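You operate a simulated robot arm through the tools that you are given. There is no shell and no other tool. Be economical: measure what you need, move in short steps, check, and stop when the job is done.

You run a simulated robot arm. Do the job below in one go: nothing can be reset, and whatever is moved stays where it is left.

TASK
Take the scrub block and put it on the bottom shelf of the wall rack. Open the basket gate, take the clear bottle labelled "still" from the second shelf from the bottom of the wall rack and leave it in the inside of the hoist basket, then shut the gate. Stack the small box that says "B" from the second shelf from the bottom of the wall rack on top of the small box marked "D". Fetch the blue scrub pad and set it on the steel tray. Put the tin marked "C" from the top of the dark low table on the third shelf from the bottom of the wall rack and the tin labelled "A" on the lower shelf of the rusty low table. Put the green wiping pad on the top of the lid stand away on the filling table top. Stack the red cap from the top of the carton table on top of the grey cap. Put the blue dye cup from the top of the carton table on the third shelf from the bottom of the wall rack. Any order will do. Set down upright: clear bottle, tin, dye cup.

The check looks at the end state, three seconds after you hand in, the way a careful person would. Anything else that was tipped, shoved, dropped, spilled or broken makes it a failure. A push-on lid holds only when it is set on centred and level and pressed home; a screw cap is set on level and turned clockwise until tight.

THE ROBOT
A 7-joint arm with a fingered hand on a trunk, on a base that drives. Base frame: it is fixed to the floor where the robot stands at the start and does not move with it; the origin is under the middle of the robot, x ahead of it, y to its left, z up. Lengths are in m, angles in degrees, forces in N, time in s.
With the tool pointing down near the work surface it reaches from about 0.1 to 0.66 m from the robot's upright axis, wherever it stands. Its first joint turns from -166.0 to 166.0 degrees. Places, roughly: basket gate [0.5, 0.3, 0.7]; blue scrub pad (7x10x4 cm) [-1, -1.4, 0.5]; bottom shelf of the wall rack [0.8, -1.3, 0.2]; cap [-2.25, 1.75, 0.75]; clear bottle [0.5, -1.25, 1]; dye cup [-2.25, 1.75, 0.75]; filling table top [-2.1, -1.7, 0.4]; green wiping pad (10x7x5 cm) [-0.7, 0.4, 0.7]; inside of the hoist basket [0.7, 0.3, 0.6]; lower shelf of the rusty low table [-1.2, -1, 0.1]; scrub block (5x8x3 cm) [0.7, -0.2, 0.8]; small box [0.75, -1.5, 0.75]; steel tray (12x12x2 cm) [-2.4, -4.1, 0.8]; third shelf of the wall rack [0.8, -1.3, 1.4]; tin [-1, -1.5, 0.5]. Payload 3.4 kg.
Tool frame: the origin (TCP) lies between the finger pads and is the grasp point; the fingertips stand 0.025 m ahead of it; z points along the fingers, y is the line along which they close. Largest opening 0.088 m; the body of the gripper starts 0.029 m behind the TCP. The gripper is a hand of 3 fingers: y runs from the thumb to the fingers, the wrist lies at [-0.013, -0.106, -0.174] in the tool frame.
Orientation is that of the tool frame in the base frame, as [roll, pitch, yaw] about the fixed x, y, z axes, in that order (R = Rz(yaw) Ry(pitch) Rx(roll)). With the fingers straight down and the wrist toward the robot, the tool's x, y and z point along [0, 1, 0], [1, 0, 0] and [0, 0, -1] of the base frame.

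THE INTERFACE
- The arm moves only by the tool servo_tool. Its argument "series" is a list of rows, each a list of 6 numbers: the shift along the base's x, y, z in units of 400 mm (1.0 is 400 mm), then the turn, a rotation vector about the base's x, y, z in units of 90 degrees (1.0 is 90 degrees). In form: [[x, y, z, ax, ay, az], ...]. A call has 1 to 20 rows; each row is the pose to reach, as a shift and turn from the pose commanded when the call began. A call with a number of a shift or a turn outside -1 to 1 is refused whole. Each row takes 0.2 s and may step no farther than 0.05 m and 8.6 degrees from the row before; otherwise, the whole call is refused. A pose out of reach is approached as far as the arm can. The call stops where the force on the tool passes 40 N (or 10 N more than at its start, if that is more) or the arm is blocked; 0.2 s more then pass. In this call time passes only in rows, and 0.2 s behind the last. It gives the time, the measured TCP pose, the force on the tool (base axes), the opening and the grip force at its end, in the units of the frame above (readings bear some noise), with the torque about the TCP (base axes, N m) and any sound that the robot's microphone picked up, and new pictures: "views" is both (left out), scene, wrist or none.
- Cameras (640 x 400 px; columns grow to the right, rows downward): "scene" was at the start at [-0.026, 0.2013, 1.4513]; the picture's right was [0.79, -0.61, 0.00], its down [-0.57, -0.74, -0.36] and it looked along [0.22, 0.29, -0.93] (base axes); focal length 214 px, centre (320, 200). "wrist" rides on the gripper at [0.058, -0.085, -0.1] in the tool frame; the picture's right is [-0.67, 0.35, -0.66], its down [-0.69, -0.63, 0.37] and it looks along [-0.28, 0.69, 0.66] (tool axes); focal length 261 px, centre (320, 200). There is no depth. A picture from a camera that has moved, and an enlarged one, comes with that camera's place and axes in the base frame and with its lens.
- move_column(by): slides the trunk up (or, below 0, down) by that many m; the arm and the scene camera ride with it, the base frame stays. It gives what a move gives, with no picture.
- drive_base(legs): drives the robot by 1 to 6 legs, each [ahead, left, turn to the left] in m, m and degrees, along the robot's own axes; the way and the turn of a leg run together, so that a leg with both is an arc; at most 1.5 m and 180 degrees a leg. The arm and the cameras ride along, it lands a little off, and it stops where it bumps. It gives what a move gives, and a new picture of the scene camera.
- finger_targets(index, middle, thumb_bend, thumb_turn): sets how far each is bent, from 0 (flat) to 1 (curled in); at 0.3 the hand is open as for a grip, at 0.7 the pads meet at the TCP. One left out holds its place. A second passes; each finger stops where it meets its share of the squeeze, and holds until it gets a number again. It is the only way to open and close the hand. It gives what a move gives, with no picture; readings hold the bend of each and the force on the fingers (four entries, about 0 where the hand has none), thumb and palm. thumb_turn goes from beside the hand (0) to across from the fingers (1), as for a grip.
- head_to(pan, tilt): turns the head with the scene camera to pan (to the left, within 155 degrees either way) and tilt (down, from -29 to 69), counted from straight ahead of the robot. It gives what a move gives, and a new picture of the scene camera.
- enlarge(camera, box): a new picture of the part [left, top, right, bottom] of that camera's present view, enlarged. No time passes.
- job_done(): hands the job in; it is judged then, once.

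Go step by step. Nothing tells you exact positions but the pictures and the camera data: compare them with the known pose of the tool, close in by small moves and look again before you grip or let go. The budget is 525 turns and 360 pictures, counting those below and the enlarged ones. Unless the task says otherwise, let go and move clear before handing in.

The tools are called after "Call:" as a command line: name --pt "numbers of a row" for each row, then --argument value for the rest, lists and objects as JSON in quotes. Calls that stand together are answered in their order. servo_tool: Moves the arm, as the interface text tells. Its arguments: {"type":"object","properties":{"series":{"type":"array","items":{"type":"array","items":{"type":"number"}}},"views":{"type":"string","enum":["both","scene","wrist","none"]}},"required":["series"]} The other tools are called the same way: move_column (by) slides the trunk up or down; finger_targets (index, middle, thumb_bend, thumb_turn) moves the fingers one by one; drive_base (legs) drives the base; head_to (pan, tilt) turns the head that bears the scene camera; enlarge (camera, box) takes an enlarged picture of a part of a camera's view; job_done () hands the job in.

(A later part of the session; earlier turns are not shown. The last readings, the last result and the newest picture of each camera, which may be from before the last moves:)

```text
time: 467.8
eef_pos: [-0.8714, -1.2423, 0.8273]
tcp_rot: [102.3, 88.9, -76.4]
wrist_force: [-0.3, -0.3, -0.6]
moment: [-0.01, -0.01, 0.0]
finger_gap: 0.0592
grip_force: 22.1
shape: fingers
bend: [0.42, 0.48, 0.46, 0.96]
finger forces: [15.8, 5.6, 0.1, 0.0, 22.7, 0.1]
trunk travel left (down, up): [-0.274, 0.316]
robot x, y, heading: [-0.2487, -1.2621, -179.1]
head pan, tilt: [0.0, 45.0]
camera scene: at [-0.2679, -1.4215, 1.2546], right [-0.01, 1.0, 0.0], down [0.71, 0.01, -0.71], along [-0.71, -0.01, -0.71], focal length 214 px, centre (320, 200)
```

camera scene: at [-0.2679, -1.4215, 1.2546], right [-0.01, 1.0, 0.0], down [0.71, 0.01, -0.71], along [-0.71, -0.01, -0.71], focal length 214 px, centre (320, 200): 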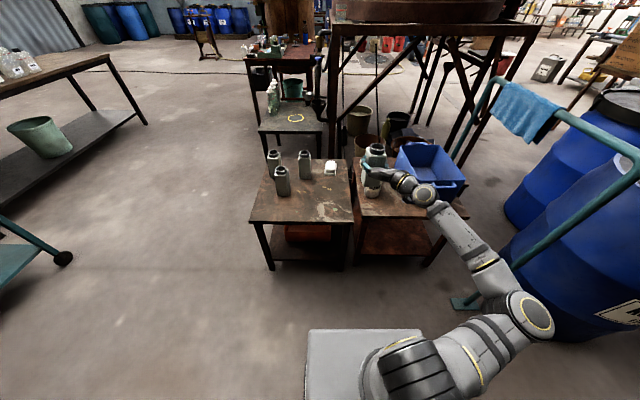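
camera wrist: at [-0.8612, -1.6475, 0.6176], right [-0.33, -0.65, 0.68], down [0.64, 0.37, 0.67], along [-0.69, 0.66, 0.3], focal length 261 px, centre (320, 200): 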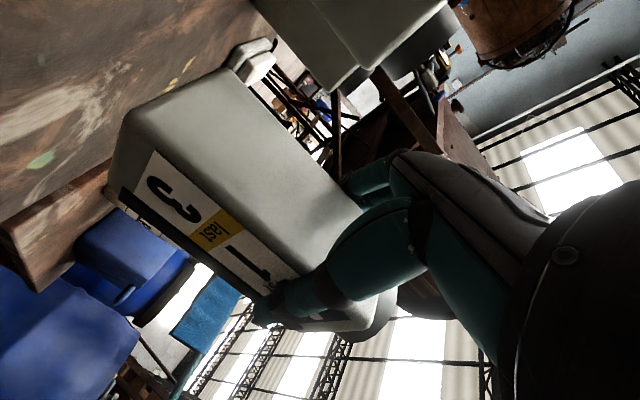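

Rusty table's lower shelf: front edge x≈-0.94, between legs y −1.19…−0.735, z≈0.14. Slide to its centre and lower outside it.

Call:
drive_base --legs '[[-0.03, -0.27, 0]]'

Call:
move_column --by -0.26

Call:
servo_tool --pt "0 0 -0.1 0 0 0" --pt "0 0 -0.2 0 0 0" --pt "0 0 -0.3 0 0 0" --pt "0 0 -0.4 0 0 0" --pt "0 0 -0.5 0 0 0" --pt "0 0 -0.6 0 0 0" --pt "0 0 -0.68 0 0 0" --views "both"

```text
time: 469.7
eef_pos: [-0.8456, -0.9726, 0.827]
tcp_rot: [99.7, 88.8, -78.9]
wrist_force: [-0.4, 0.3, -1.2]
moment: [0.0, -0.02, 0.01]
finger_gap: 0.0592
grip_force: 22.1
shape: fingers
bend: [0.42, 0.48, 0.46, 0.96]
finger forces: [15.8, 5.5, 0.0, 0.0, 22.6, 0.1]
trunk travel left (down, up): [-0.274, 0.316]
robot x, y, heading: [-0.2234, -0.9898, -179.1]
head pan, tilt: [0.0, 45.0]
camera scene: at [-0.2419, -1.1519, 1.2546], right [-0.01, 1.0, 0.0], down [0.71, 0.01, -0.71], along [-0.71, -0.01, -0.71], focal length 214 px, centre (320, 200)
```

scene: 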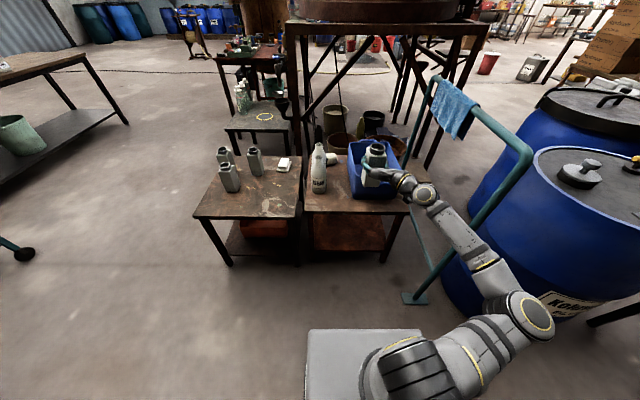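

```text
time: 472.3
eef_pos: [-0.8457, -0.9713, 0.5682]
tcp_rot: [100.4, 88.9, -78.1]
wrist_force: [-0.2, 0.6, -0.7]
moment: [-0.03, -0.01, -0.01]
finger_gap: 0.059
grip_force: 21.9
shape: fingers
bend: [0.42, 0.48, 0.46, 0.96]
finger forces: [15.8, 5.6, 0.0, 0.1, 22.7, 0.0]
trunk travel left (down, up): [-0.014, 0.576]
robot x, y, heading: [-0.2186, -0.9883, -179.1]
head pan, tilt: [0.0, 45.0]
```

```text
time: 473.9
eef_pos: [-0.8364, -0.9834, 0.3767]
tcp_rot: [179.5, 87.5, 0.4]
wrist_force: [0.3, 0.2, -1.3]
moment: [0.01, -0.05, 0.0]
finger_gap: 0.059
grip_force: 21.6
shape: fingers
bend: [0.42, 0.48, 0.46, 0.96]
finger forces: [15.5, 5.6, 0.0, 0.0, 22.3, 0.1]
out of reach, approached as far as the arm can: row 5, 6, 7
trunk travel left (down, up): [-0.014, 0.576]
robot x, y, heading: [-0.2256, -0.9932, -179.1]
head pan, tilt: [0.0, 45.0]
camera scene: at [-0.2419, -1.1518, 0.9946], right [-0.01, 1.0, 0.0], down [0.71, 0.01, -0.71], along [-0.71, -0.01, -0.71], focal length 214 px, centre (320, 200)
camera wrist: at [-0.7339, -0.8947, 0.323], right [0.63, -0.34, 0.7], down [-0.41, 0.62, 0.67], along [-0.66, -0.71, 0.26], focal length 261 px, centre (320, 200)
```

scene: 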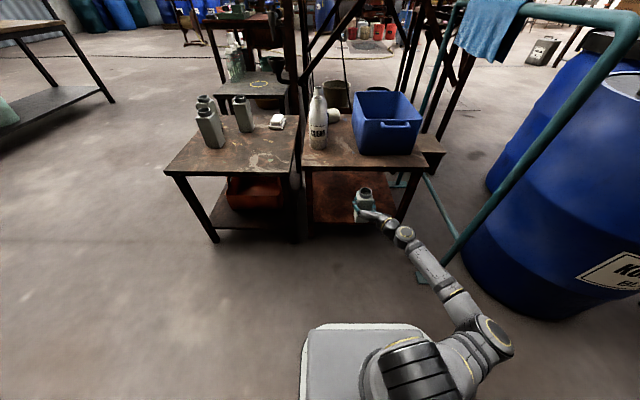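
wrist: 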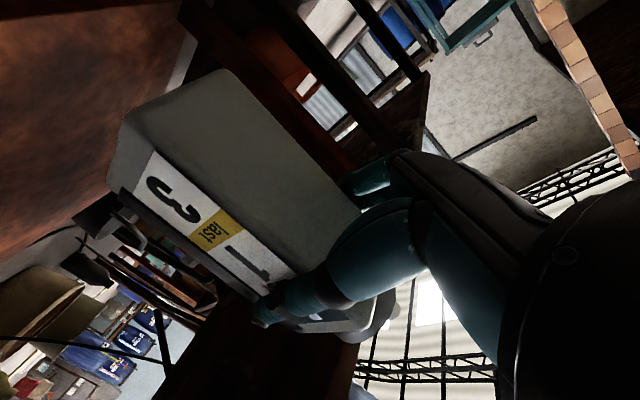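

The arm can't reach that low with a level hand. I'll set tin A back on the dark table and regrasp with the hand pitched down 45°.

Call:
servo_tool --pt "0 0 0.1 0 0 0" --pt "-0.02 0 0.2 0 0 0" --pt "-0.02 0 0.3 0 0 0" --pt "-0.02 0.02 0.4 0 0 0" --pt "-0.02 0.02 0.5 0 0 0" --views "none"

Call:
move_column --by 0.25

Call:
drive_base --legs '[[0, 0.575, 0], [0.08, 0, 0]]'

```text
time: 475.1
eef_pos: [-0.8437, -0.9766, 0.5786]
tcp_rot: [98.5, 88.9, -80.1]
wrist_force: [-0.1, 1.0, -0.4]
moment: [-0.03, -0.04, -0.02]
finger_gap: 0.0588
grip_force: 21.3
shape: fingers
bend: [0.42, 0.48, 0.46, 0.96]
finger forces: [15.3, 5.4, 0.1, 0.0, 21.7, 0.0]
trunk travel left (down, up): [-0.014, 0.576]
robot x, y, heading: [-0.2235, -0.9947, -179.0]
head pan, tilt: [0.0, 45.0]
```

```text
time: 477.7
eef_pos: [-0.8431, -0.9759, 0.8283]
tcp_rot: [99.7, 88.9, -78.8]
wrist_force: [0.4, 0.1, -0.1]
moment: [0.0, -0.03, -0.01]
finger_gap: 0.0587
grip_force: 21.2
shape: fingers
bend: [0.42, 0.48, 0.46, 0.96]
finger forces: [15.3, 5.4, 0.0, 0.1, 21.8, 0.1]
trunk travel left (down, up): [-0.264, 0.326]
robot x, y, heading: [-0.2253, -0.9904, -179.3]
head pan, tilt: [0.0, 45.0]
```

```text
time: 481.6
eef_pos: [-0.916, -1.5467, 0.8295]
tcp_rot: [94.6, 88.9, -84.4]
wrist_force: [1.1, 0.7, -0.3]
moment: [-0.04, -0.06, -0.01]
finger_gap: 0.0588
grip_force: 21.1
shape: fingers
bend: [0.42, 0.48, 0.46, 0.96]
finger forces: [15.4, 5.5, 0.0, 0.0, 21.8, 0.1]
trunk travel left (down, up): [-0.264, 0.326]
robot x, y, heading: [-0.2962, -1.5679, -179.4]
head pan, tilt: [0.0, 45.0]
camera scene: at [-0.3158, -1.7264, 1.2446], right [-0.01, 1.0, 0.0], down [0.71, 0.01, -0.71], along [-0.71, -0.01, -0.71], focal length 214 px, centre (320, 200)
```

scene: 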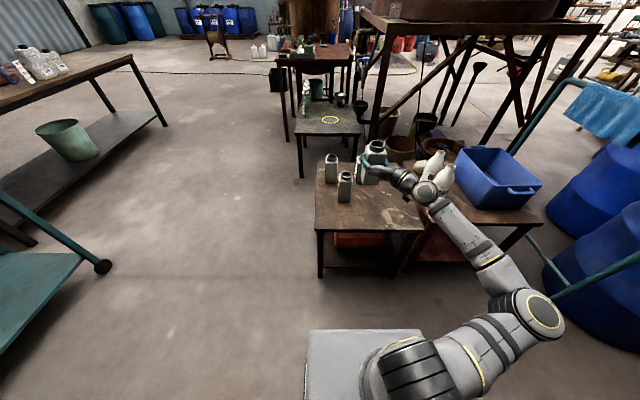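

Call:
servo_tool --pt "-0.05 0.05 -0.03 0 0 0" --pt "-0.11 0.11 -0.06 0 0 0" --views "none"

Call:
move_column --by -0.195

Call:
move_column --by -0.01

```text
time: 482.2
eef_pos: [-0.9595, -1.5033, 0.8051]
tcp_rot: [94.1, 88.9, -84.8]
wrist_force: [0.2, 0.3, -0.6]
moment: [0.01, 0.0, 0.02]
finger_gap: 0.0589
grip_force: 21.7
shape: fingers
bend: [0.42, 0.48, 0.46, 0.96]
finger forces: [15.2, 5.4, 0.0, 0.0, 21.6, 0.0]
trunk travel left (down, up): [-0.264, 0.326]
robot x, y, heading: [-0.2963, -1.5657, -179.5]
head pan, tilt: [0.0, 45.0]
```

```text
time: 484.4
eef_pos: [-0.9594, -1.503, 0.6093]
tcp_rot: [101.8, 88.9, -77.2]
wrist_force: [0.3, -0.9, 0.3]
moment: [-0.02, -0.04, -0.03]
finger_gap: 0.0586
grip_force: 21.0
shape: fingers
bend: [0.42, 0.48, 0.46, 0.96]
finger forces: [15.2, 5.4, 0.0, 0.1, 21.7, 0.0]
trunk travel left (down, up): [-0.069, 0.521]
robot x, y, heading: [-0.2923, -1.5667, -179.4]
head pan, tilt: [0.0, 45.0]
```

```text
time: 485.0
eef_pos: [-0.9595, -1.503, 0.5997]
tcp_rot: [101.3, 88.9, -77.6]
wrist_force: [-0.5, 0.0, -0.5]
moment: [-0.01, -0.03, -0.04]
finger_gap: 0.0587
grip_force: 21.5
shape: fingers
bend: [0.42, 0.48, 0.46, 0.96]
finger forces: [15.2, 5.4, 0.1, 0.1, 21.7, 0.1]
trunk travel left (down, up): [-0.059, 0.531]
robot x, y, heading: [-0.2944, -1.5686, -179.5]
head pan, tilt: [0.0, 45.0]
```

Call:
move_column --by -0.003

Call:
finger_targets --index 0.2 --middle 0.2 --thumb_bend 0.2

Call:
servo_tool --pt "0.08 0 0 0 0 0" --pt "0.18 0 0 0 0 0" --pt "0.28 0 0 0 0 0" --views "scene"

Call:
enlarge --camera "scene" --box '[300, 120, 460, 240]'

```text
time: 485.5
eef_pos: [-0.9594, -1.5036, 0.5965]
tcp_rot: [94.4, 88.9, -84.4]
wrist_force: [-0.7, -0.1, 1.2]
moment: [0.04, 0.01, 0.0]
finger_gap: 0.0586
grip_force: 21.5
shape: fingers
bend: [0.42, 0.48, 0.46, 0.97]
finger forces: [15.3, 5.6, 0.0, 0.1, 21.5, 0.0]
trunk travel left (down, up): [-0.056, 0.534]
robot x, y, heading: [-0.2961, -1.5689, -179.4]
head pan, tilt: [0.0, 45.0]
```

```text
time: 486.5
eef_pos: [-0.9592, -1.5036, 0.597]
tcp_rot: [97.2, 89.0, -81.8]
wrist_force: [0.1, 0.2, -0.6]
moment: [-0.02, -0.02, 0.01]
finger_gap: 0.1033
grip_force: 0.0
shape: fingers
bend: [0.2, 0.2, 0.2, 0.97]
finger forces: [0.1, 0.0, 0.0, 0.1, 0.1, 0.1]
trunk travel left (down, up): [-0.056, 0.534]
robot x, y, heading: [-0.2948, -1.5688, -179.5]
head pan, tilt: [0.0, 45.0]
```

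```text
time: 487.3
eef_pos: [-0.8475, -1.5049, 0.598]
tcp_rot: [100.4, 88.8, -78.6]
wrist_force: [0.1, -1.1, -0.3]
moment: [0.0, -0.01, 0.02]
finger_gap: 0.1035
grip_force: 0.1
shape: fingers
bend: [0.2, 0.2, 0.2, 0.97]
finger forces: [0.0, 0.0, 0.0, 0.0, 0.0, 0.0]
trunk travel left (down, up): [-0.056, 0.534]
robot x, y, heading: [-0.2914, -1.5663, -179.5]
head pan, tilt: [0.0, 45.0]
camera scene: at [-0.316, -1.7264, 1.0366], right [-0.01, 1.0, 0.0], down [0.71, 0.01, -0.71], along [-0.71, -0.01, -0.71], focal length 214 px, centre (320, 200)
```

scene: 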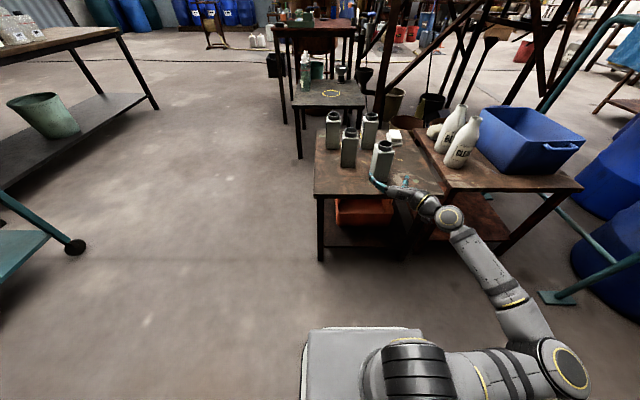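

```text
3.33 times, centred on (380, 180) of scene
camera zoom: at [-0.316, -1.7264, 1.0366], right [-0.01, 1.0, 0.0], down [0.71, 0.01, -0.71], along [-0.71, -0.01, -0.71], focal length 715 px, centre (120, 267)
```

zoom: 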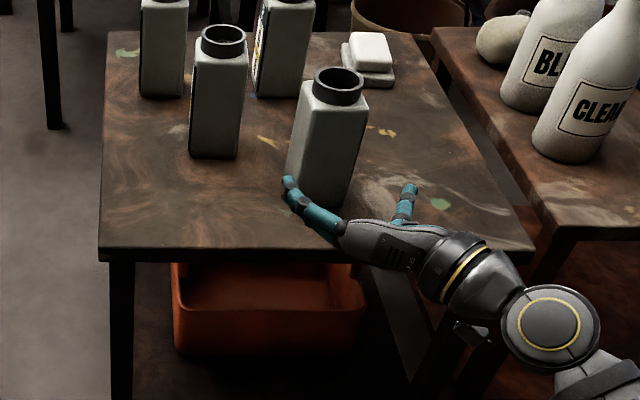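

Tin A stands safely. Now pitch the hand 45° downward and regrasp.

Call:
servo_tool --pt "0 0 0.04 0 -0.08 0" --pt "0 0 0.08 0 -0.16 0" --pt "-0.01 0 0.12 0 -0.24 0" --pt "-0.03 0.003 0.15 0 -0.33 0" --pt "-0.05 0.003 0.16 0 -0.42 0" --pt "-0.069 0.003 0.16 0 -0.5 0" --views "both"

Call:
enlarge --camera "scene" --box '[300, 120, 460, 240]'

```text
time: 488.7
eef_pos: [-0.8752, -1.5026, 0.6611]
tcp_rot: [177.7, 44.8, -1.6]
wrist_force: [-0.1, -0.7, -0.1]
moment: [-0.03, 0.05, 0.01]
finger_gap: 0.1035
grip_force: 0.1
shape: fingers
bend: [0.2, 0.2, 0.2, 0.97]
finger forces: [0.0, 0.0, 0.0, 0.0, 0.1, 0.1]
trunk travel left (down, up): [-0.056, 0.534]
robot x, y, heading: [-0.2938, -1.5728, -179.3]
head pan, tilt: [0.0, 45.0]
camera scene: at [-0.3159, -1.7263, 1.0366], right [-0.01, 1.0, 0.0], down [0.71, 0.01, -0.71], along [-0.71, -0.01, -0.71], focal length 214 px, centre (320, 200)
camera wrist: at [-0.7625, -1.4148, 0.6882], right [-0.01, -0.32, 0.95], down [-0.74, 0.64, 0.21], along [-0.67, -0.7, -0.25], focal length 261 px, centre (320, 200)
```

scene: 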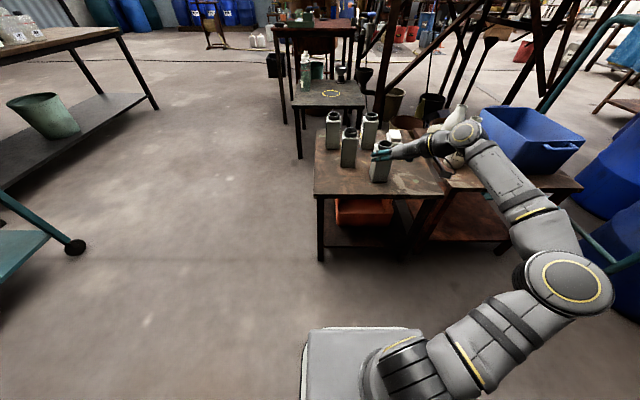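
wrist: 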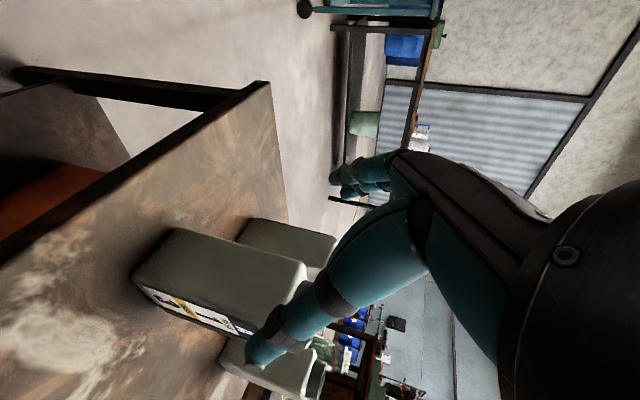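

```text
3.33 times, centred on (380, 180) of scene
camera zoom: at [-0.3159, -1.7263, 1.0366], right [-0.01, 1.0, 0.0], down [0.71, 0.01, -0.71], along [-0.71, -0.01, -0.71], focal length 715 px, centre (120, 267)
```

zoom: 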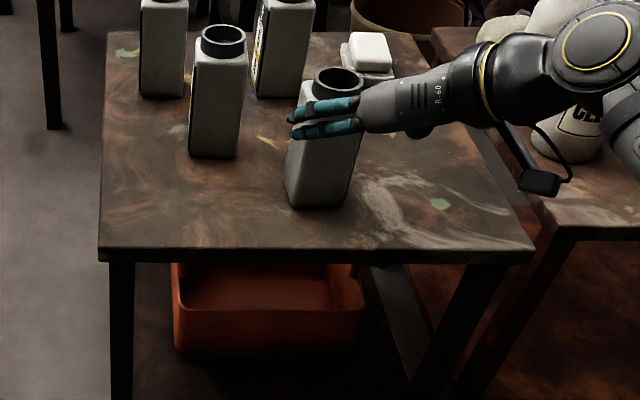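

Call:
servo_tool --pt "-0.047 -0.002 -0.047 0 0 0" --pt "-0.094 -0.004 -0.094 0 0 0" --pt "-0.141 -0.004 -0.141 0 0 0" --views "both"

Call:
enlarge --camera "scene" --box '[300, 120, 460, 240]'

```text
time: 489.5
eef_pos: [-0.9311, -1.5051, 0.6055]
tcp_rot: [177.8, 44.8, -1.5]
wrist_force: [-0.3, -0.3, -0.3]
moment: [0.0, 0.02, -0.01]
finger_gap: 0.1034
grip_force: 0.1
shape: fingers
bend: [0.2, 0.2, 0.2, 0.97]
finger forces: [0.0, 0.0, 0.1, 0.0, 0.1, 0.1]
trunk travel left (down, up): [-0.056, 0.534]
robot x, y, heading: [-0.2991, -1.5671, -179.4]
head pan, tilt: [0.0, 45.0]
camera scene: at [-0.3158, -1.7264, 1.0366], right [-0.01, 1.0, 0.0], down [0.71, 0.01, -0.71], along [-0.71, -0.01, -0.71], focal length 214 px, centre (320, 200)
camera wrist: at [-0.8189, -1.417, 0.6316], right [-0.01, -0.32, 0.95], down [-0.74, 0.64, 0.21], along [-0.67, -0.7, -0.25], focal length 261 px, centre (320, 200)
```

scene: 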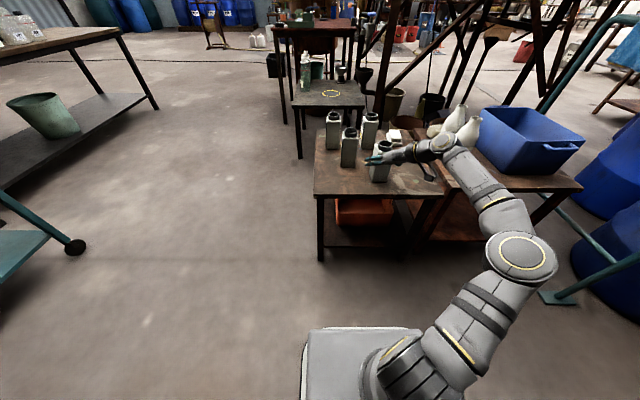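
wrist: 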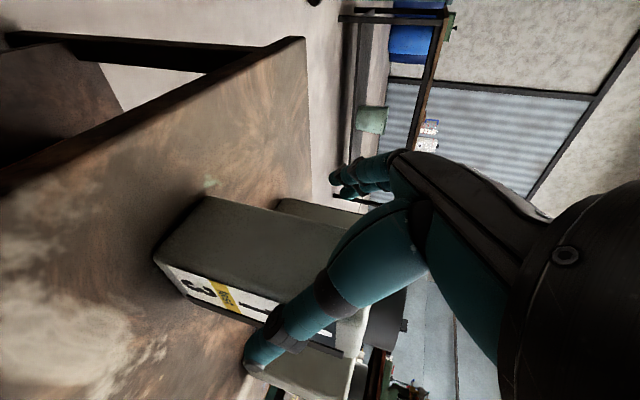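

```text
3.33 times, centred on (380, 180) of scene
camera zoom: at [-0.3158, -1.7264, 1.0366], right [-0.01, 1.0, 0.0], down [0.71, 0.01, -0.71], along [-0.71, -0.01, -0.71], focal length 715 px, centre (120, 267)
```

zoom: 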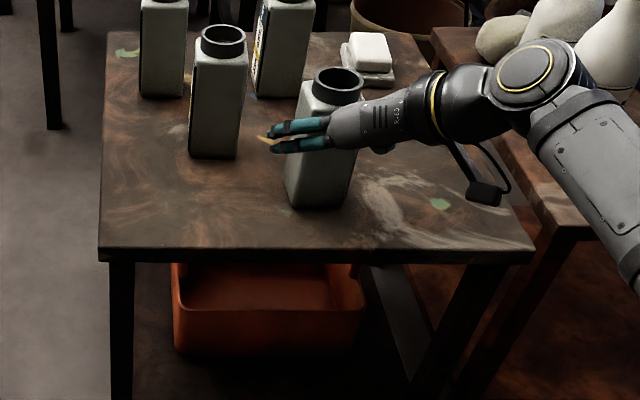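

Call:
servo_tool --pt "-0.018 0 0 0 0 0" --views "none"

Call:
finger_targets --index 0.55 --middle 0.55 --thumb_bend 0.55

Call:
servo_tool --pt "0 0 0.05 0 0 0" --pt "0 0 0.12 0 0 0" --pt "0.03 0 0.2 0 0 0" --views "both"

Call:
enlarge --camera "scene" --box '[300, 80, 460, 220]'

```text
time: 489.9
eef_pos: [-0.9373, -1.504, 0.6056]
tcp_rot: [177.9, 44.8, -1.5]
wrist_force: [0.5, -0.3, -0.2]
moment: [0.02, 0.02, -0.01]
finger_gap: 0.1033
grip_force: 0.1
shape: fingers
bend: [0.2, 0.2, 0.2, 0.97]
finger forces: [0.0, 0.1, 0.0, 0.0, 0.0, 0.0]
trunk travel left (down, up): [-0.056, 0.534]
robot x, y, heading: [-0.2905, -1.5686, -179.4]
head pan, tilt: [0.0, 45.0]
```

```text
time: 490.9
eef_pos: [-0.9388, -1.5047, 0.6067]
tcp_rot: [177.9, 44.9, -1.5]
wrist_force: [0.1, -0.4, 2.3]
moment: [-0.01, 0.03, 0.05]
finger_gap: 0.0534
grip_force: 9.9
shape: fingers
bend: [0.47, 0.49, 0.44, 0.97]
finger forces: [5.2, 5.3, 0.1, 0.0, 9.8, 0.0]
trunk travel left (down, up): [-0.056, 0.534]
robot x, y, heading: [-0.2962, -1.5695, -179.7]
head pan, tilt: [0.0, 45.0]
```

```text
time: 491.7
eef_pos: [-0.9257, -1.5046, 0.6832]
tcp_rot: [177.8, 44.7, -1.5]
wrist_force: [0.8, 0.4, -1.5]
moment: [0.01, -0.04, -0.01]
finger_gap: 0.0535
grip_force: 10.0
shape: fingers
bend: [0.47, 0.49, 0.44, 0.96]
finger forces: [5.3, 4.8, 0.1, 0.0, 10.0, 0.0]
trunk travel left (down, up): [-0.056, 0.534]
robot x, y, heading: [-0.2975, -1.5728, -179.6]
head pan, tilt: [0.0, 45.0]
camera scene: at [-0.3162, -1.7263, 1.0365], right [-0.01, 1.0, 0.0], down [0.71, 0.01, -0.71], along [-0.71, -0.01, -0.71], focal length 214 px, centre (320, 200)
camera wrist: at [-0.8143, -1.4168, 0.7109], right [-0.01, -0.32, 0.95], down [-0.74, 0.64, 0.21], along [-0.67, -0.7, -0.25], focal length 261 px, centre (320, 200)
```

scene: 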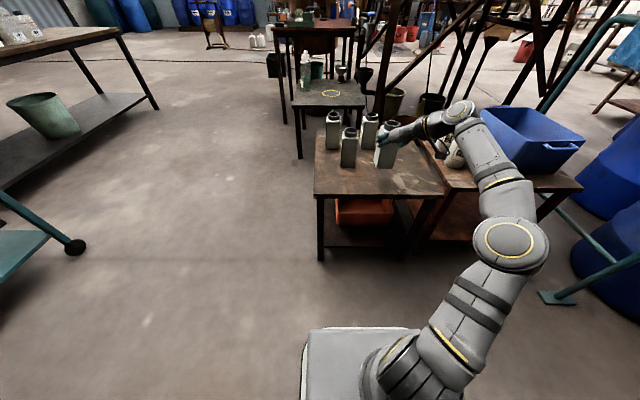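
wrist: 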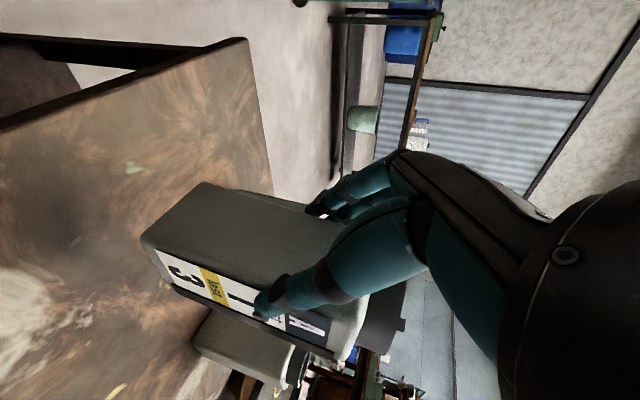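

```text
2.86 times, centred on (380, 150) of scene
camera zoom: at [-0.3162, -1.7263, 1.0365], right [-0.01, 1.0, 0.0], down [0.71, 0.01, -0.71], along [-0.71, -0.01, -0.71], focal length 613 px, centre (149, 343)
```

zoom: 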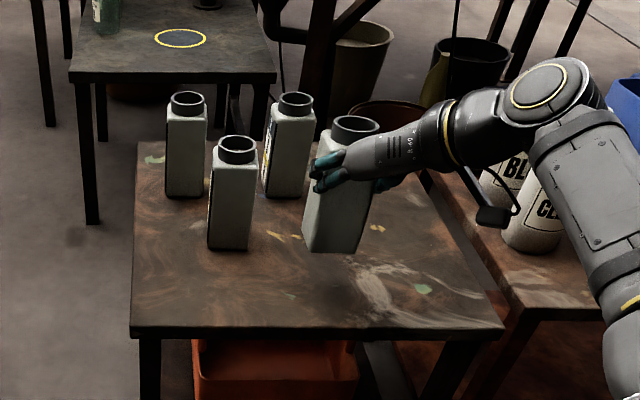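

Lifted upright. Go to the rusty table's front again and lower.

Call:
move_column --by 0.12

Call:
drive_base --legs '[[-0.1, 0, 0], [0, -0.55, 0]]'

Call:
move_column --by -0.17

Call:
servo_tool --pt "0 0 -0.1 0 0 0" --pt "0 0 -0.2 0 0 0" --pt "0 0 -0.3 0 0 0" --pt "0 0 -0.4 0 0 0" --pt "0 0 -0.5 0 0 0" --pt "0 0 -0.6 0 0 0" --pt "0 0 -0.7 0 0 0" --pt "0 0 -0.78 0 0 0" --views "both"

```text
time: 493.2
eef_pos: [-0.9259, -1.5035, 0.8049]
tcp_rot: [177.8, 44.7, -1.6]
wrist_force: [-0.1, -0.1, -1.5]
moment: [-0.02, -0.01, -0.02]
finger_gap: 0.0533
grip_force: 10.2
shape: fingers
bend: [0.47, 0.49, 0.44, 0.96]
finger forces: [5.2, 4.7, 0.1, 0.0, 10.0, 0.0]
trunk travel left (down, up): [-0.176, 0.414]
robot x, y, heading: [-0.2982, -1.5692, -179.2]
head pan, tilt: [0.0, 45.0]
```

```text
time: 497.1
eef_pos: [-0.831, -0.9505, 0.8037]
tcp_rot: [177.8, 44.8, -1.6]
wrist_force: [0.2, -0.2, -0.8]
moment: [0.0, -0.03, 0.01]
finger_gap: 0.0534
grip_force: 9.6
shape: fingers
bend: [0.47, 0.49, 0.44, 0.96]
finger forces: [5.2, 4.8, 0.1, 0.0, 10.0, 0.0]
trunk travel left (down, up): [-0.176, 0.414]
robot x, y, heading: [-0.1994, -1.0169, -179.5]
head pan, tilt: [0.0, 45.0]
camera scene: at [-0.2207, -1.1731, 1.1566], right [-0.01, 1.0, 0.0], down [0.71, 0.0, -0.71], along [-0.71, 0.0, -0.71], focal length 214 px, centre (320, 200)
```

scene: 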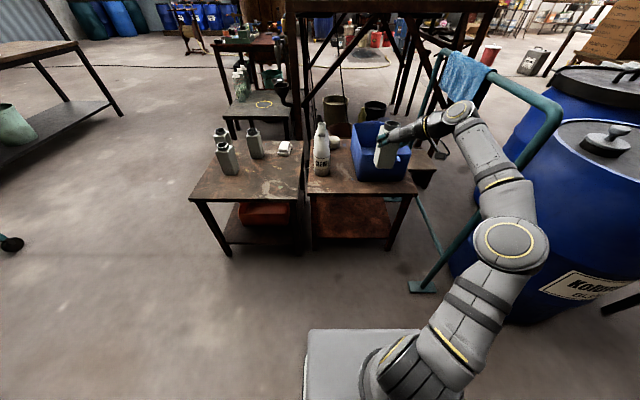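

```text
time: 499.0
eef_pos: [-0.8323, -0.9506, 0.6345]
tcp_rot: [177.9, 44.8, -1.6]
wrist_force: [0.5, -0.1, -1.1]
moment: [-0.03, -0.02, -0.01]
finger_gap: 0.0536
grip_force: 10.0
shape: fingers
bend: [0.47, 0.49, 0.44, 0.96]
finger forces: [5.2, 4.7, 0.0, 0.0, 10.1, 0.0]
trunk travel left (down, up): [-0.006, 0.584]
robot x, y, heading: [-0.1993, -1.014, -179.8]
head pan, tilt: [0.0, 45.0]
```

```text
time: 500.8
eef_pos: [-0.8313, -0.9488, 0.3224]
tcp_rot: [177.8, 44.9, -1.7]
wrist_force: [-0.7, 0.3, -1.5]
moment: [0.05, -0.06, 0.01]
finger_gap: 0.0534
grip_force: 9.8
shape: fingers
bend: [0.47, 0.49, 0.44, 0.96]
finger forces: [5.1, 4.7, 0.0, 0.0, 9.9, 0.0]
trunk travel left (down, up): [-0.006, 0.584]
robot x, y, heading: [-0.1957, -1.0181, -179.6]
head pan, tilt: [0.0, 45.0]
camera scene: at [-0.2206, -1.1731, 0.9866], right [-0.01, 1.0, 0.0], down [0.71, 0.0, -0.71], along [-0.71, 0.0, -0.71], focal length 214 px, centre (320, 200)
camera wrist: at [-0.7178, -0.8622, 0.3487], right [-0.01, -0.32, 0.95], down [-0.74, 0.64, 0.21], along [-0.67, -0.7, -0.25], focal length 261 px, centre (320, 200)
```

scene: 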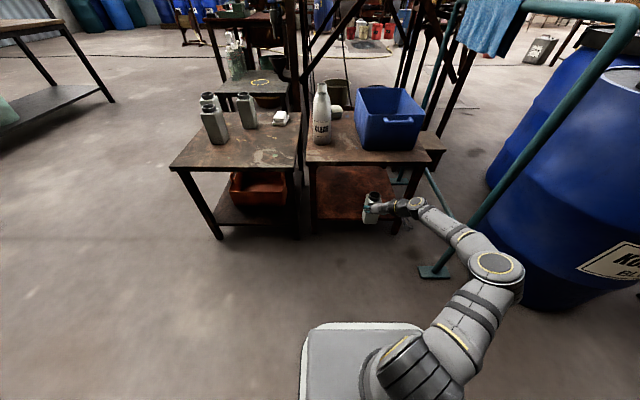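
wrist: 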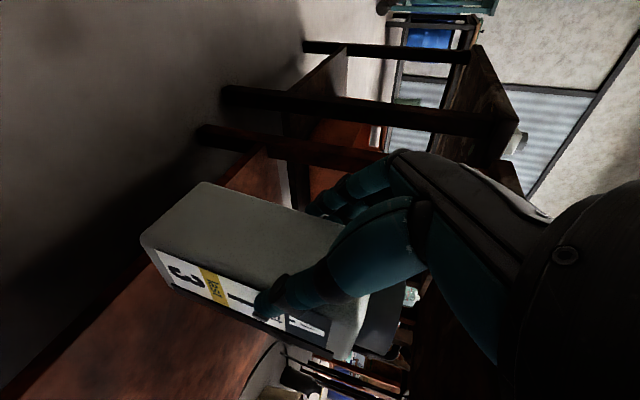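

Reach is fine now. Lower to just above shelf height, then drive in.

Call:
servo_tool --pt "0 0 -0.05 0 0 0" --pt "0 0 -0.085 0 0 0" --views "none"

Call:
enlarge --camera "scene" --box '[280, 150, 460, 270]'

```text
time: 501.4
eef_pos: [-0.8312, -0.9487, 0.289]
tcp_rot: [177.9, 44.8, -1.6]
wrist_force: [-0.1, -0.2, -0.8]
moment: [0.03, -0.04, -0.02]
finger_gap: 0.0535
grip_force: 9.7
shape: fingers
bend: [0.47, 0.49, 0.44, 0.96]
finger forces: [5.1, 4.7, 0.0, 0.0, 9.9, 0.1]
trunk travel left (down, up): [-0.006, 0.584]
robot x, y, heading: [-0.1991, -1.0133, -179.6]
head pan, tilt: [0.0, 45.0]
```

```text
3.33 times, centred on (370, 210) of scene
camera zoom: at [-0.2206, -1.1731, 0.9866], right [-0.01, 1.0, 0.0], down [0.71, 0.0, -0.71], along [-0.71, 0.0, -0.71], focal length 715 px, centre (153, 167)
```

zoom: 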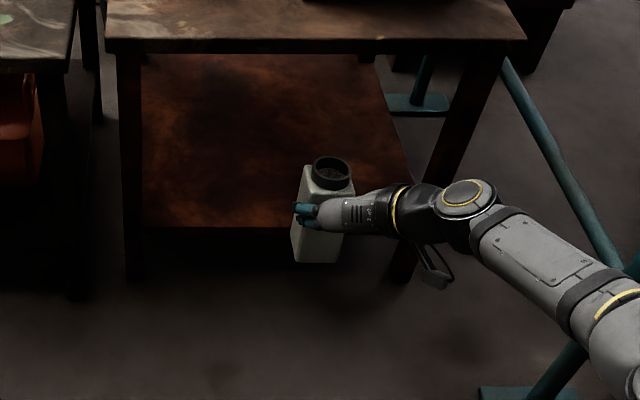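

Call:
drive_base --legs '[[0.15, 0, 0]]'

Call:
servo_tool --pt "0 0 -0.03 0 0 0" --pt "0 0 -0.05 0 0 0" --pt "0 0 -0.07 0 0 0" --pt "0 0 -0.09 0 0 0" --views "both"

Call:
enlarge --camera "scene" --box '[280, 150, 460, 270]'

```text
time: 502.8
eef_pos: [-0.9799, -0.95, 0.2876]
tcp_rot: [178.0, 44.8, -1.6]
wrist_force: [-0.3, 0.1, -1.4]
moment: [0.0, -0.03, -0.01]
finger_gap: 0.0535
grip_force: 9.5
shape: fingers
bend: [0.47, 0.49, 0.44, 0.96]
finger forces: [5.1, 4.6, 0.0, 0.1, 9.9, 0.0]
trunk travel left (down, up): [-0.006, 0.584]
robot x, y, heading: [-0.3468, -1.0153, -179.9]
head pan, tilt: [0.0, 45.0]
camera scene: at [-0.37, -1.174, 0.9866], right [-0.01, 1.0, 0.0], down [0.71, 0.0, -0.71], along [-0.71, 0.0, -0.71], focal length 214 px, centre (320, 200)
```

scene: 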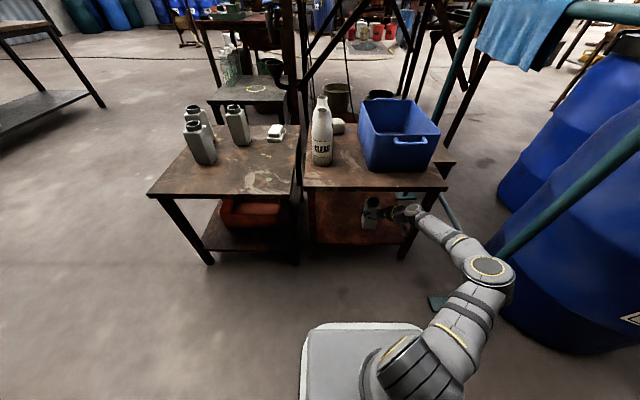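

```text
time: 503.8
eef_pos: [-0.9796, -0.9493, 0.2515]
tcp_rot: [177.9, 44.8, -1.7]
wrist_force: [0.3, -0.5, -0.3]
moment: [0.01, -0.02, 0.02]
finger_gap: 0.0533
grip_force: 9.7
shape: fingers
bend: [0.47, 0.49, 0.44, 0.96]
finger forces: [5.0, 4.7, 0.1, 0.1, 10.0, 0.0]
trunk travel left (down, up): [-0.006, 0.584]
robot x, y, heading: [-0.3458, -1.015, -179.4]
head pan, tilt: [0.0, 45.0]
camera scene: at [-0.37, -1.174, 0.9866], right [-0.01, 1.0, 0.0], down [0.71, 0.0, -0.71], along [-0.71, 0.0, -0.71], focal length 214 px, centre (320, 200)
camera wrist: at [-0.8673, -0.8628, 0.2794], right [-0.01, -0.32, 0.95], down [-0.74, 0.64, 0.21], along [-0.67, -0.7, -0.25], focal length 261 px, centre (320, 200)
```

scene: 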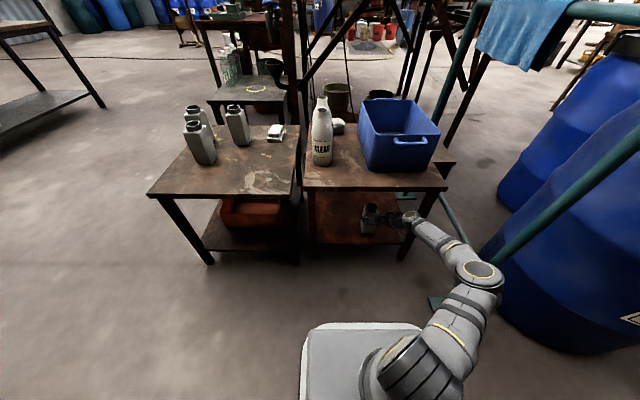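
wrist: 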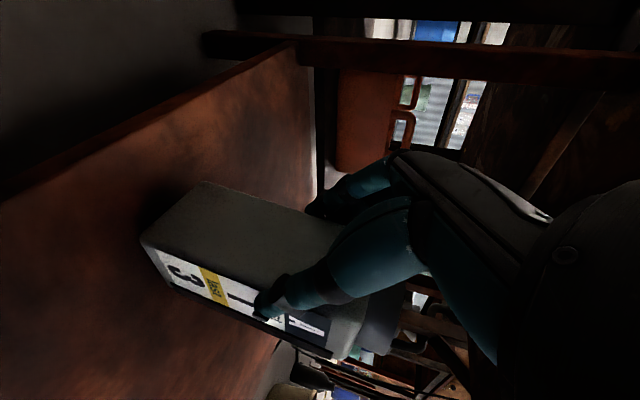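

```text
3.33 times, centred on (370, 210) of scene
camera zoom: at [-0.37, -1.174, 0.9866], right [-0.01, 1.0, 0.0], down [0.71, 0.0, -0.71], along [-0.71, 0.0, -0.71], focal length 715 px, centre (153, 167)
```

zoom: 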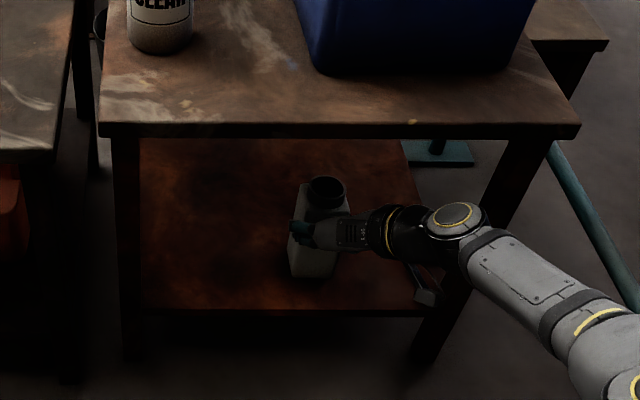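

Call:
servo_tool --pt "0 0 -0.015 0 0 0" --pt "0 0 -0.03 0 0 0" --pt "0 0 -0.045 0 0 0" --pt "0 0 -0.06 0 0 0" --views "none"

```text
time: 504.8
eef_pos: [-0.9798, -0.9503, 0.2307]
tcp_rot: [177.9, 45.0, -1.5]
wrist_force: [2.2, 0.2, 18.4]
moment: [-0.04, 0.23, 0.0]
finger_gap: 0.0539
grip_force: 11.4
shape: fingers
bend: [0.48, 0.49, 0.44, 1.0]
finger forces: [5.3, 5.6, 0.0, 0.0, 10.7, 0.0]
trunk travel left (down, up): [-0.006, 0.584]
robot x, y, heading: [-0.3528, -1.0151, -179.7]
head pan, tilt: [0.0, 45.0]
```

Call:
servo_tool --pt "0 0 0.008 0 0 0" --views "none"

Call:
finger_targets --index 0.2 --middle 0.2 --thumb_bend 0.2

Call:
servo_tool --pt "0.06 0 0.05 0 0 0" --pt "0.14 0 0.1 0 0 0" --pt "0.24 0 0.12 0 0 0" --pt "0.34 0 0.12 0 0 0" --views "scene"

Call:
enlarge --camera "scene" --box '[280, 150, 460, 270]'

```text
time: 505.2
eef_pos: [-0.9787, -0.9499, 0.231]
tcp_rot: [177.8, 44.9, -1.6]
wrist_force: [-1.3, -1.2, 10.2]
moment: [0.01, 0.16, 0.0]
finger_gap: 0.0538
grip_force: 10.5
shape: fingers
bend: [0.48, 0.49, 0.44, 0.99]
finger forces: [5.2, 5.5, 0.1, 0.0, 10.0, 0.1]
trunk travel left (down, up): [-0.006, 0.584]
robot x, y, heading: [-0.3498, -1.0151, -179.7]
head pan, tilt: [0.0, 45.0]
```

```text
time: 506.2
eef_pos: [-0.9796, -0.9508, 0.2315]
tcp_rot: [177.8, 44.8, -1.7]
wrist_force: [-0.1, -0.4, -0.1]
moment: [-0.02, 0.01, 0.02]
finger_gap: 0.1033
grip_force: 0.0
shape: fingers
bend: [0.2, 0.2, 0.2, 0.98]
finger forces: [0.1, 0.0, 0.0, 0.0, 0.1, 0.0]
trunk travel left (down, up): [-0.006, 0.584]
robot x, y, heading: [-0.3479, -1.0114, -179.7]
head pan, tilt: [0.0, 45.0]
```

```text
time: 507.2
eef_pos: [-0.8438, -0.9487, 0.2806]
tcp_rot: [178.0, 44.8, -1.6]
wrist_force: [0.2, -0.4, 0.0]
moment: [0.0, 0.01, 0.0]
finger_gap: 0.1032
grip_force: 0.1
shape: fingers
bend: [0.2, 0.2, 0.2, 0.98]
finger forces: [0.1, 0.1, 0.0, 0.1, 0.0, 0.1]
trunk travel left (down, up): [-0.006, 0.584]
robot x, y, heading: [-0.3475, -1.0138, -179.7]
head pan, tilt: [0.0, 45.0]
camera scene: at [-0.37, -1.174, 0.9866], right [-0.01, 1.0, 0.0], down [0.71, 0.0, -0.71], along [-0.71, 0.0, -0.71], focal length 214 px, centre (320, 200)
```

scene: 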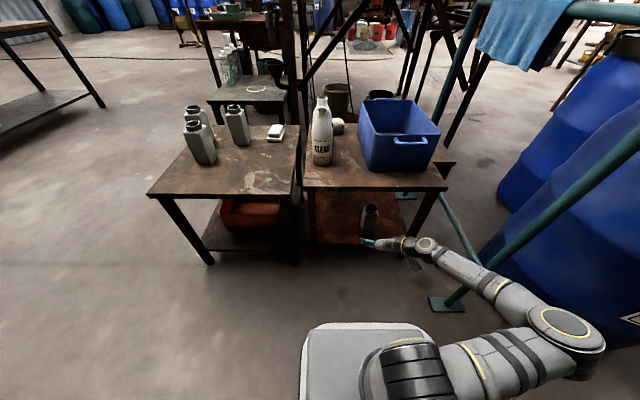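

```text
3.33 times, centred on (370, 210) of scene
camera zoom: at [-0.37, -1.174, 0.9866], right [-0.01, 1.0, 0.0], down [0.71, 0.0, -0.71], along [-0.71, 0.0, -0.71], focal length 715 px, centre (153, 167)
```

zoom: 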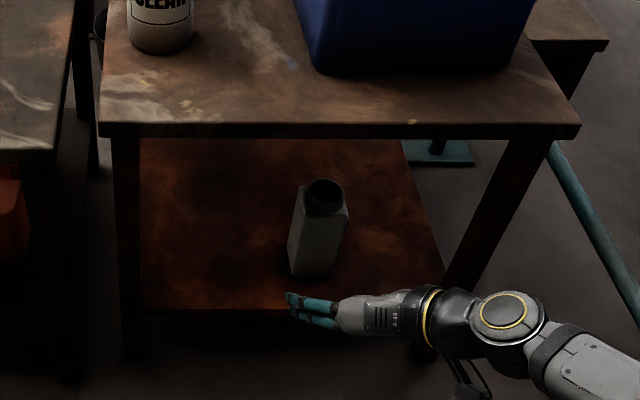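

Tin A is in place upright. Now for tin C: raise, move over, level the hand.

Call:
move_column --by 0.3

Call:
drive_base --legs '[[-0.06, 0, 0], [0, 0.68, 0]]'

Call:
servo_tool --pt "0 0 0.01 0 0.08 0" --pt "0 0 0.02 0 0.16 0" --pt "0 0 0.03 0 0.24 0" --pt "0 0 0.04 0 0.33 0" --pt "0 0 0.05 0 0.42 0" --pt "0 0 0.05 0 0.49 0" --views "scene"

Call:
enlarge --camera "scene" --box '[270, 100, 450, 220]'

```text
time: 510.2
eef_pos: [-0.8448, -0.9501, 0.5802]
tcp_rot: [178.0, 44.8, -1.5]
wrist_force: [0.5, -0.3, -0.4]
moment: [0.0, 0.0, 0.01]
finger_gap: 0.1033
grip_force: 0.1
shape: fingers
bend: [0.2, 0.2, 0.2, 0.98]
finger forces: [0.0, 0.0, 0.0, 0.0, 0.0, 0.1]
trunk travel left (down, up): [-0.306, 0.284]
robot x, y, heading: [-0.3532, -1.013, -179.7]
head pan, tilt: [0.0, 45.0]
```

```text
time: 514.5
eef_pos: [-0.7805, -1.6287, 0.5795]
tcp_rot: [177.9, 44.8, -1.6]
wrist_force: [-0.1, 0.3, -1.1]
moment: [0.0, -0.02, -0.01]
finger_gap: 0.1033
grip_force: 0.1
shape: fingers
bend: [0.2, 0.2, 0.2, 0.98]
finger forces: [0.0, 0.0, 0.0, 0.1, 0.1, 0.0]
trunk travel left (down, up): [-0.306, 0.284]
robot x, y, heading: [-0.285, -1.6957, -179.6]
head pan, tilt: [0.0, 45.0]
camera scene: at [-0.3066, -1.8545, 1.2866], right [-0.01, 1.0, 0.0], down [0.71, 0.0, -0.71], along [-0.71, 0.0, -0.71], focal length 214 px, centre (320, 200)
```

scene: 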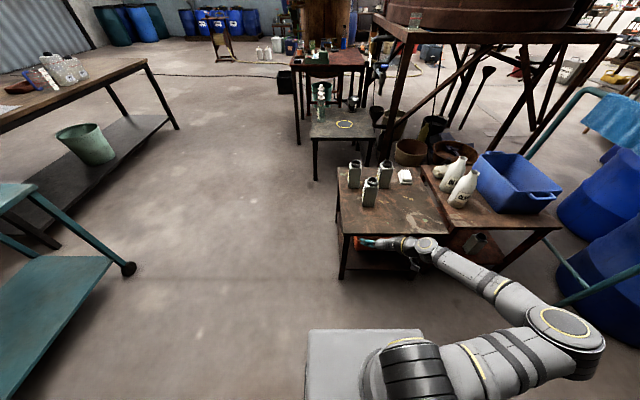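

```text
time: 515.9
eef_pos: [-0.7763, -1.6416, 0.66]
tcp_rot: [175.9, 87.0, -3.5]
wrist_force: [-0.2, -0.7, 0.7]
moment: [0.0, -0.01, 0.01]
finger_gap: 0.1032
grip_force: 0.0
shape: fingers
bend: [0.2, 0.2, 0.2, 0.98]
finger forces: [0.0, 0.0, 0.0, 0.0, 0.0, 0.0]
out of reach, approached as far as the arm can: row 5, 6
trunk travel left (down, up): [-0.306, 0.284]
robot x, y, heading: [-0.2863, -1.6991, -179.6]
head pan, tilt: [0.0, 45.0]
camera scene: at [-0.3066, -1.8545, 1.2866], right [-0.01, 1.0, 0.0], down [0.71, 0.0, -0.71], along [-0.71, 0.0, -0.71], focal length 214 px, centre (320, 200)
```

scene: 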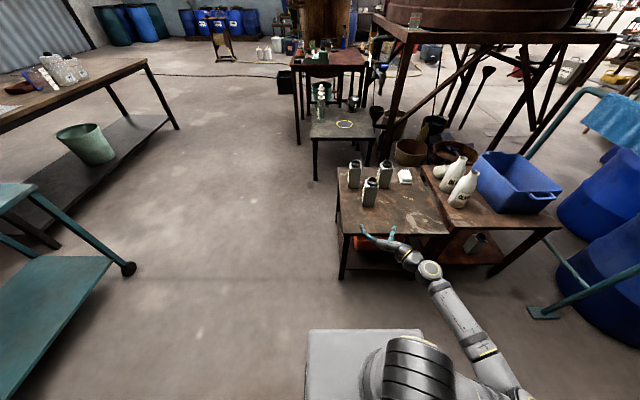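

```text
3.33 times, centred on (360, 160) of scene
camera zoom: at [-0.3066, -1.8545, 1.2866], right [-0.01, 1.0, 0.0], down [0.71, 0.0, -0.71], along [-0.71, 0.0, -0.71], focal length 715 px, centre (187, 333)
```

zoom: 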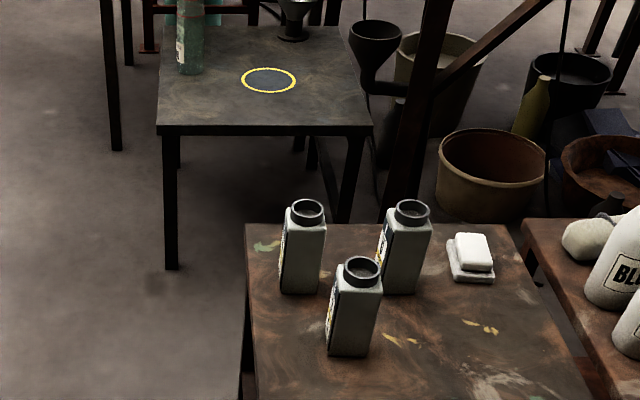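

Call:
move_column --by -0.15

Call:
servo_tool --pt "0 0.02 0.08 0 0.01 0" --pt "0 0.055 0.16 0 0.022 0" --pt "-0.05 0.055 0.22 0 0.022 0" --views "none"

Call:
drive_base --legs '[[0.14, 0, 0]]'

Call:
enlarge --camera "scene" --box '[280, 120, 460, 240]'

```text
time: 517.7
eef_pos: [-0.7755, -1.6402, 0.5099]
tcp_rot: [171.8, 87.0, -7.6]
wrist_force: [0.1, 0.5, 0.0]
moment: [0.0, -0.01, 0.01]
finger_gap: 0.1033
grip_force: 0.1
shape: fingers
bend: [0.2, 0.2, 0.2, 0.98]
finger forces: [0.0, 0.0, 0.0, 0.0, 0.0, 0.0]
trunk travel left (down, up): [-0.156, 0.434]
robot x, y, heading: [-0.2854, -1.697, -179.4]
head pan, tilt: [0.0, 45.0]
```

```text
time: 518.5
eef_pos: [-0.7953, -1.6175, 0.5991]
tcp_rot: [160.9, 88.8, -18.4]
wrist_force: [-0.4, -0.1, 0.3]
moment: [0.0, 0.01, 0.03]
finger_gap: 0.1033
grip_force: 0.0
shape: fingers
bend: [0.2, 0.2, 0.2, 0.98]
finger forces: [0.0, 0.1, 0.0, 0.0, 0.0, 0.0]
trunk travel left (down, up): [-0.156, 0.434]
robot x, y, heading: [-0.2899, -1.696, -179.6]
head pan, tilt: [0.0, 45.0]
```

```text
time: 519.8
eef_pos: [-0.938, -1.6191, 0.5984]
tcp_rot: [162.4, 88.7, -16.8]
wrist_force: [0.1, -0.3, -0.2]
moment: [-0.02, -0.01, 0.01]
finger_gap: 0.1032
grip_force: 0.1
shape: fingers
bend: [0.2, 0.2, 0.2, 0.98]
finger forces: [0.0, 0.0, 0.0, 0.0, 0.1, 0.0]
trunk travel left (down, up): [-0.156, 0.434]
robot x, y, heading: [-0.4251, -1.6948, -179.2]
head pan, tilt: [0.0, 45.0]
camera scene: at [-0.4477, -1.8554, 1.1366], right [-0.01, 1.0, 0.0], down [0.71, 0.0, -0.71], along [-0.71, 0.0, -0.71], focal length 214 px, centre (320, 200)
```

scene: 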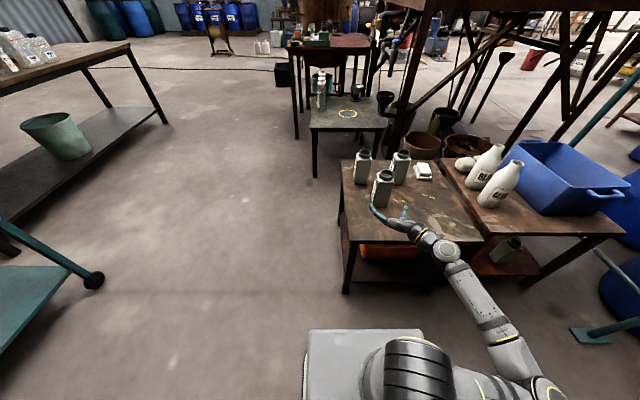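

```text
3.33 times, centred on (370, 180) of scene
camera zoom: at [-0.4477, -1.8554, 1.1366], right [-0.01, 1.0, 0.0], down [0.71, 0.0, -0.71], along [-0.71, 0.0, -0.71], focal length 715 px, centre (153, 267)
```

zoom: 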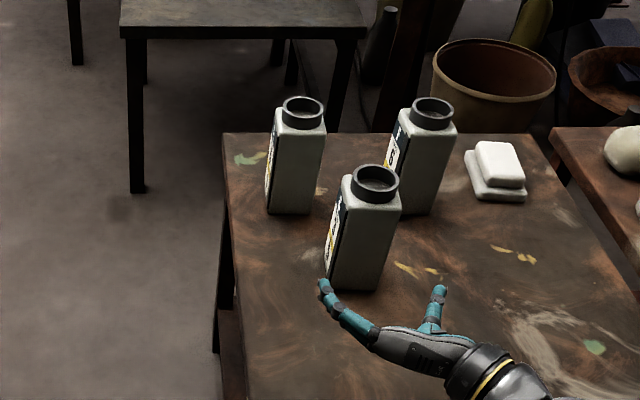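

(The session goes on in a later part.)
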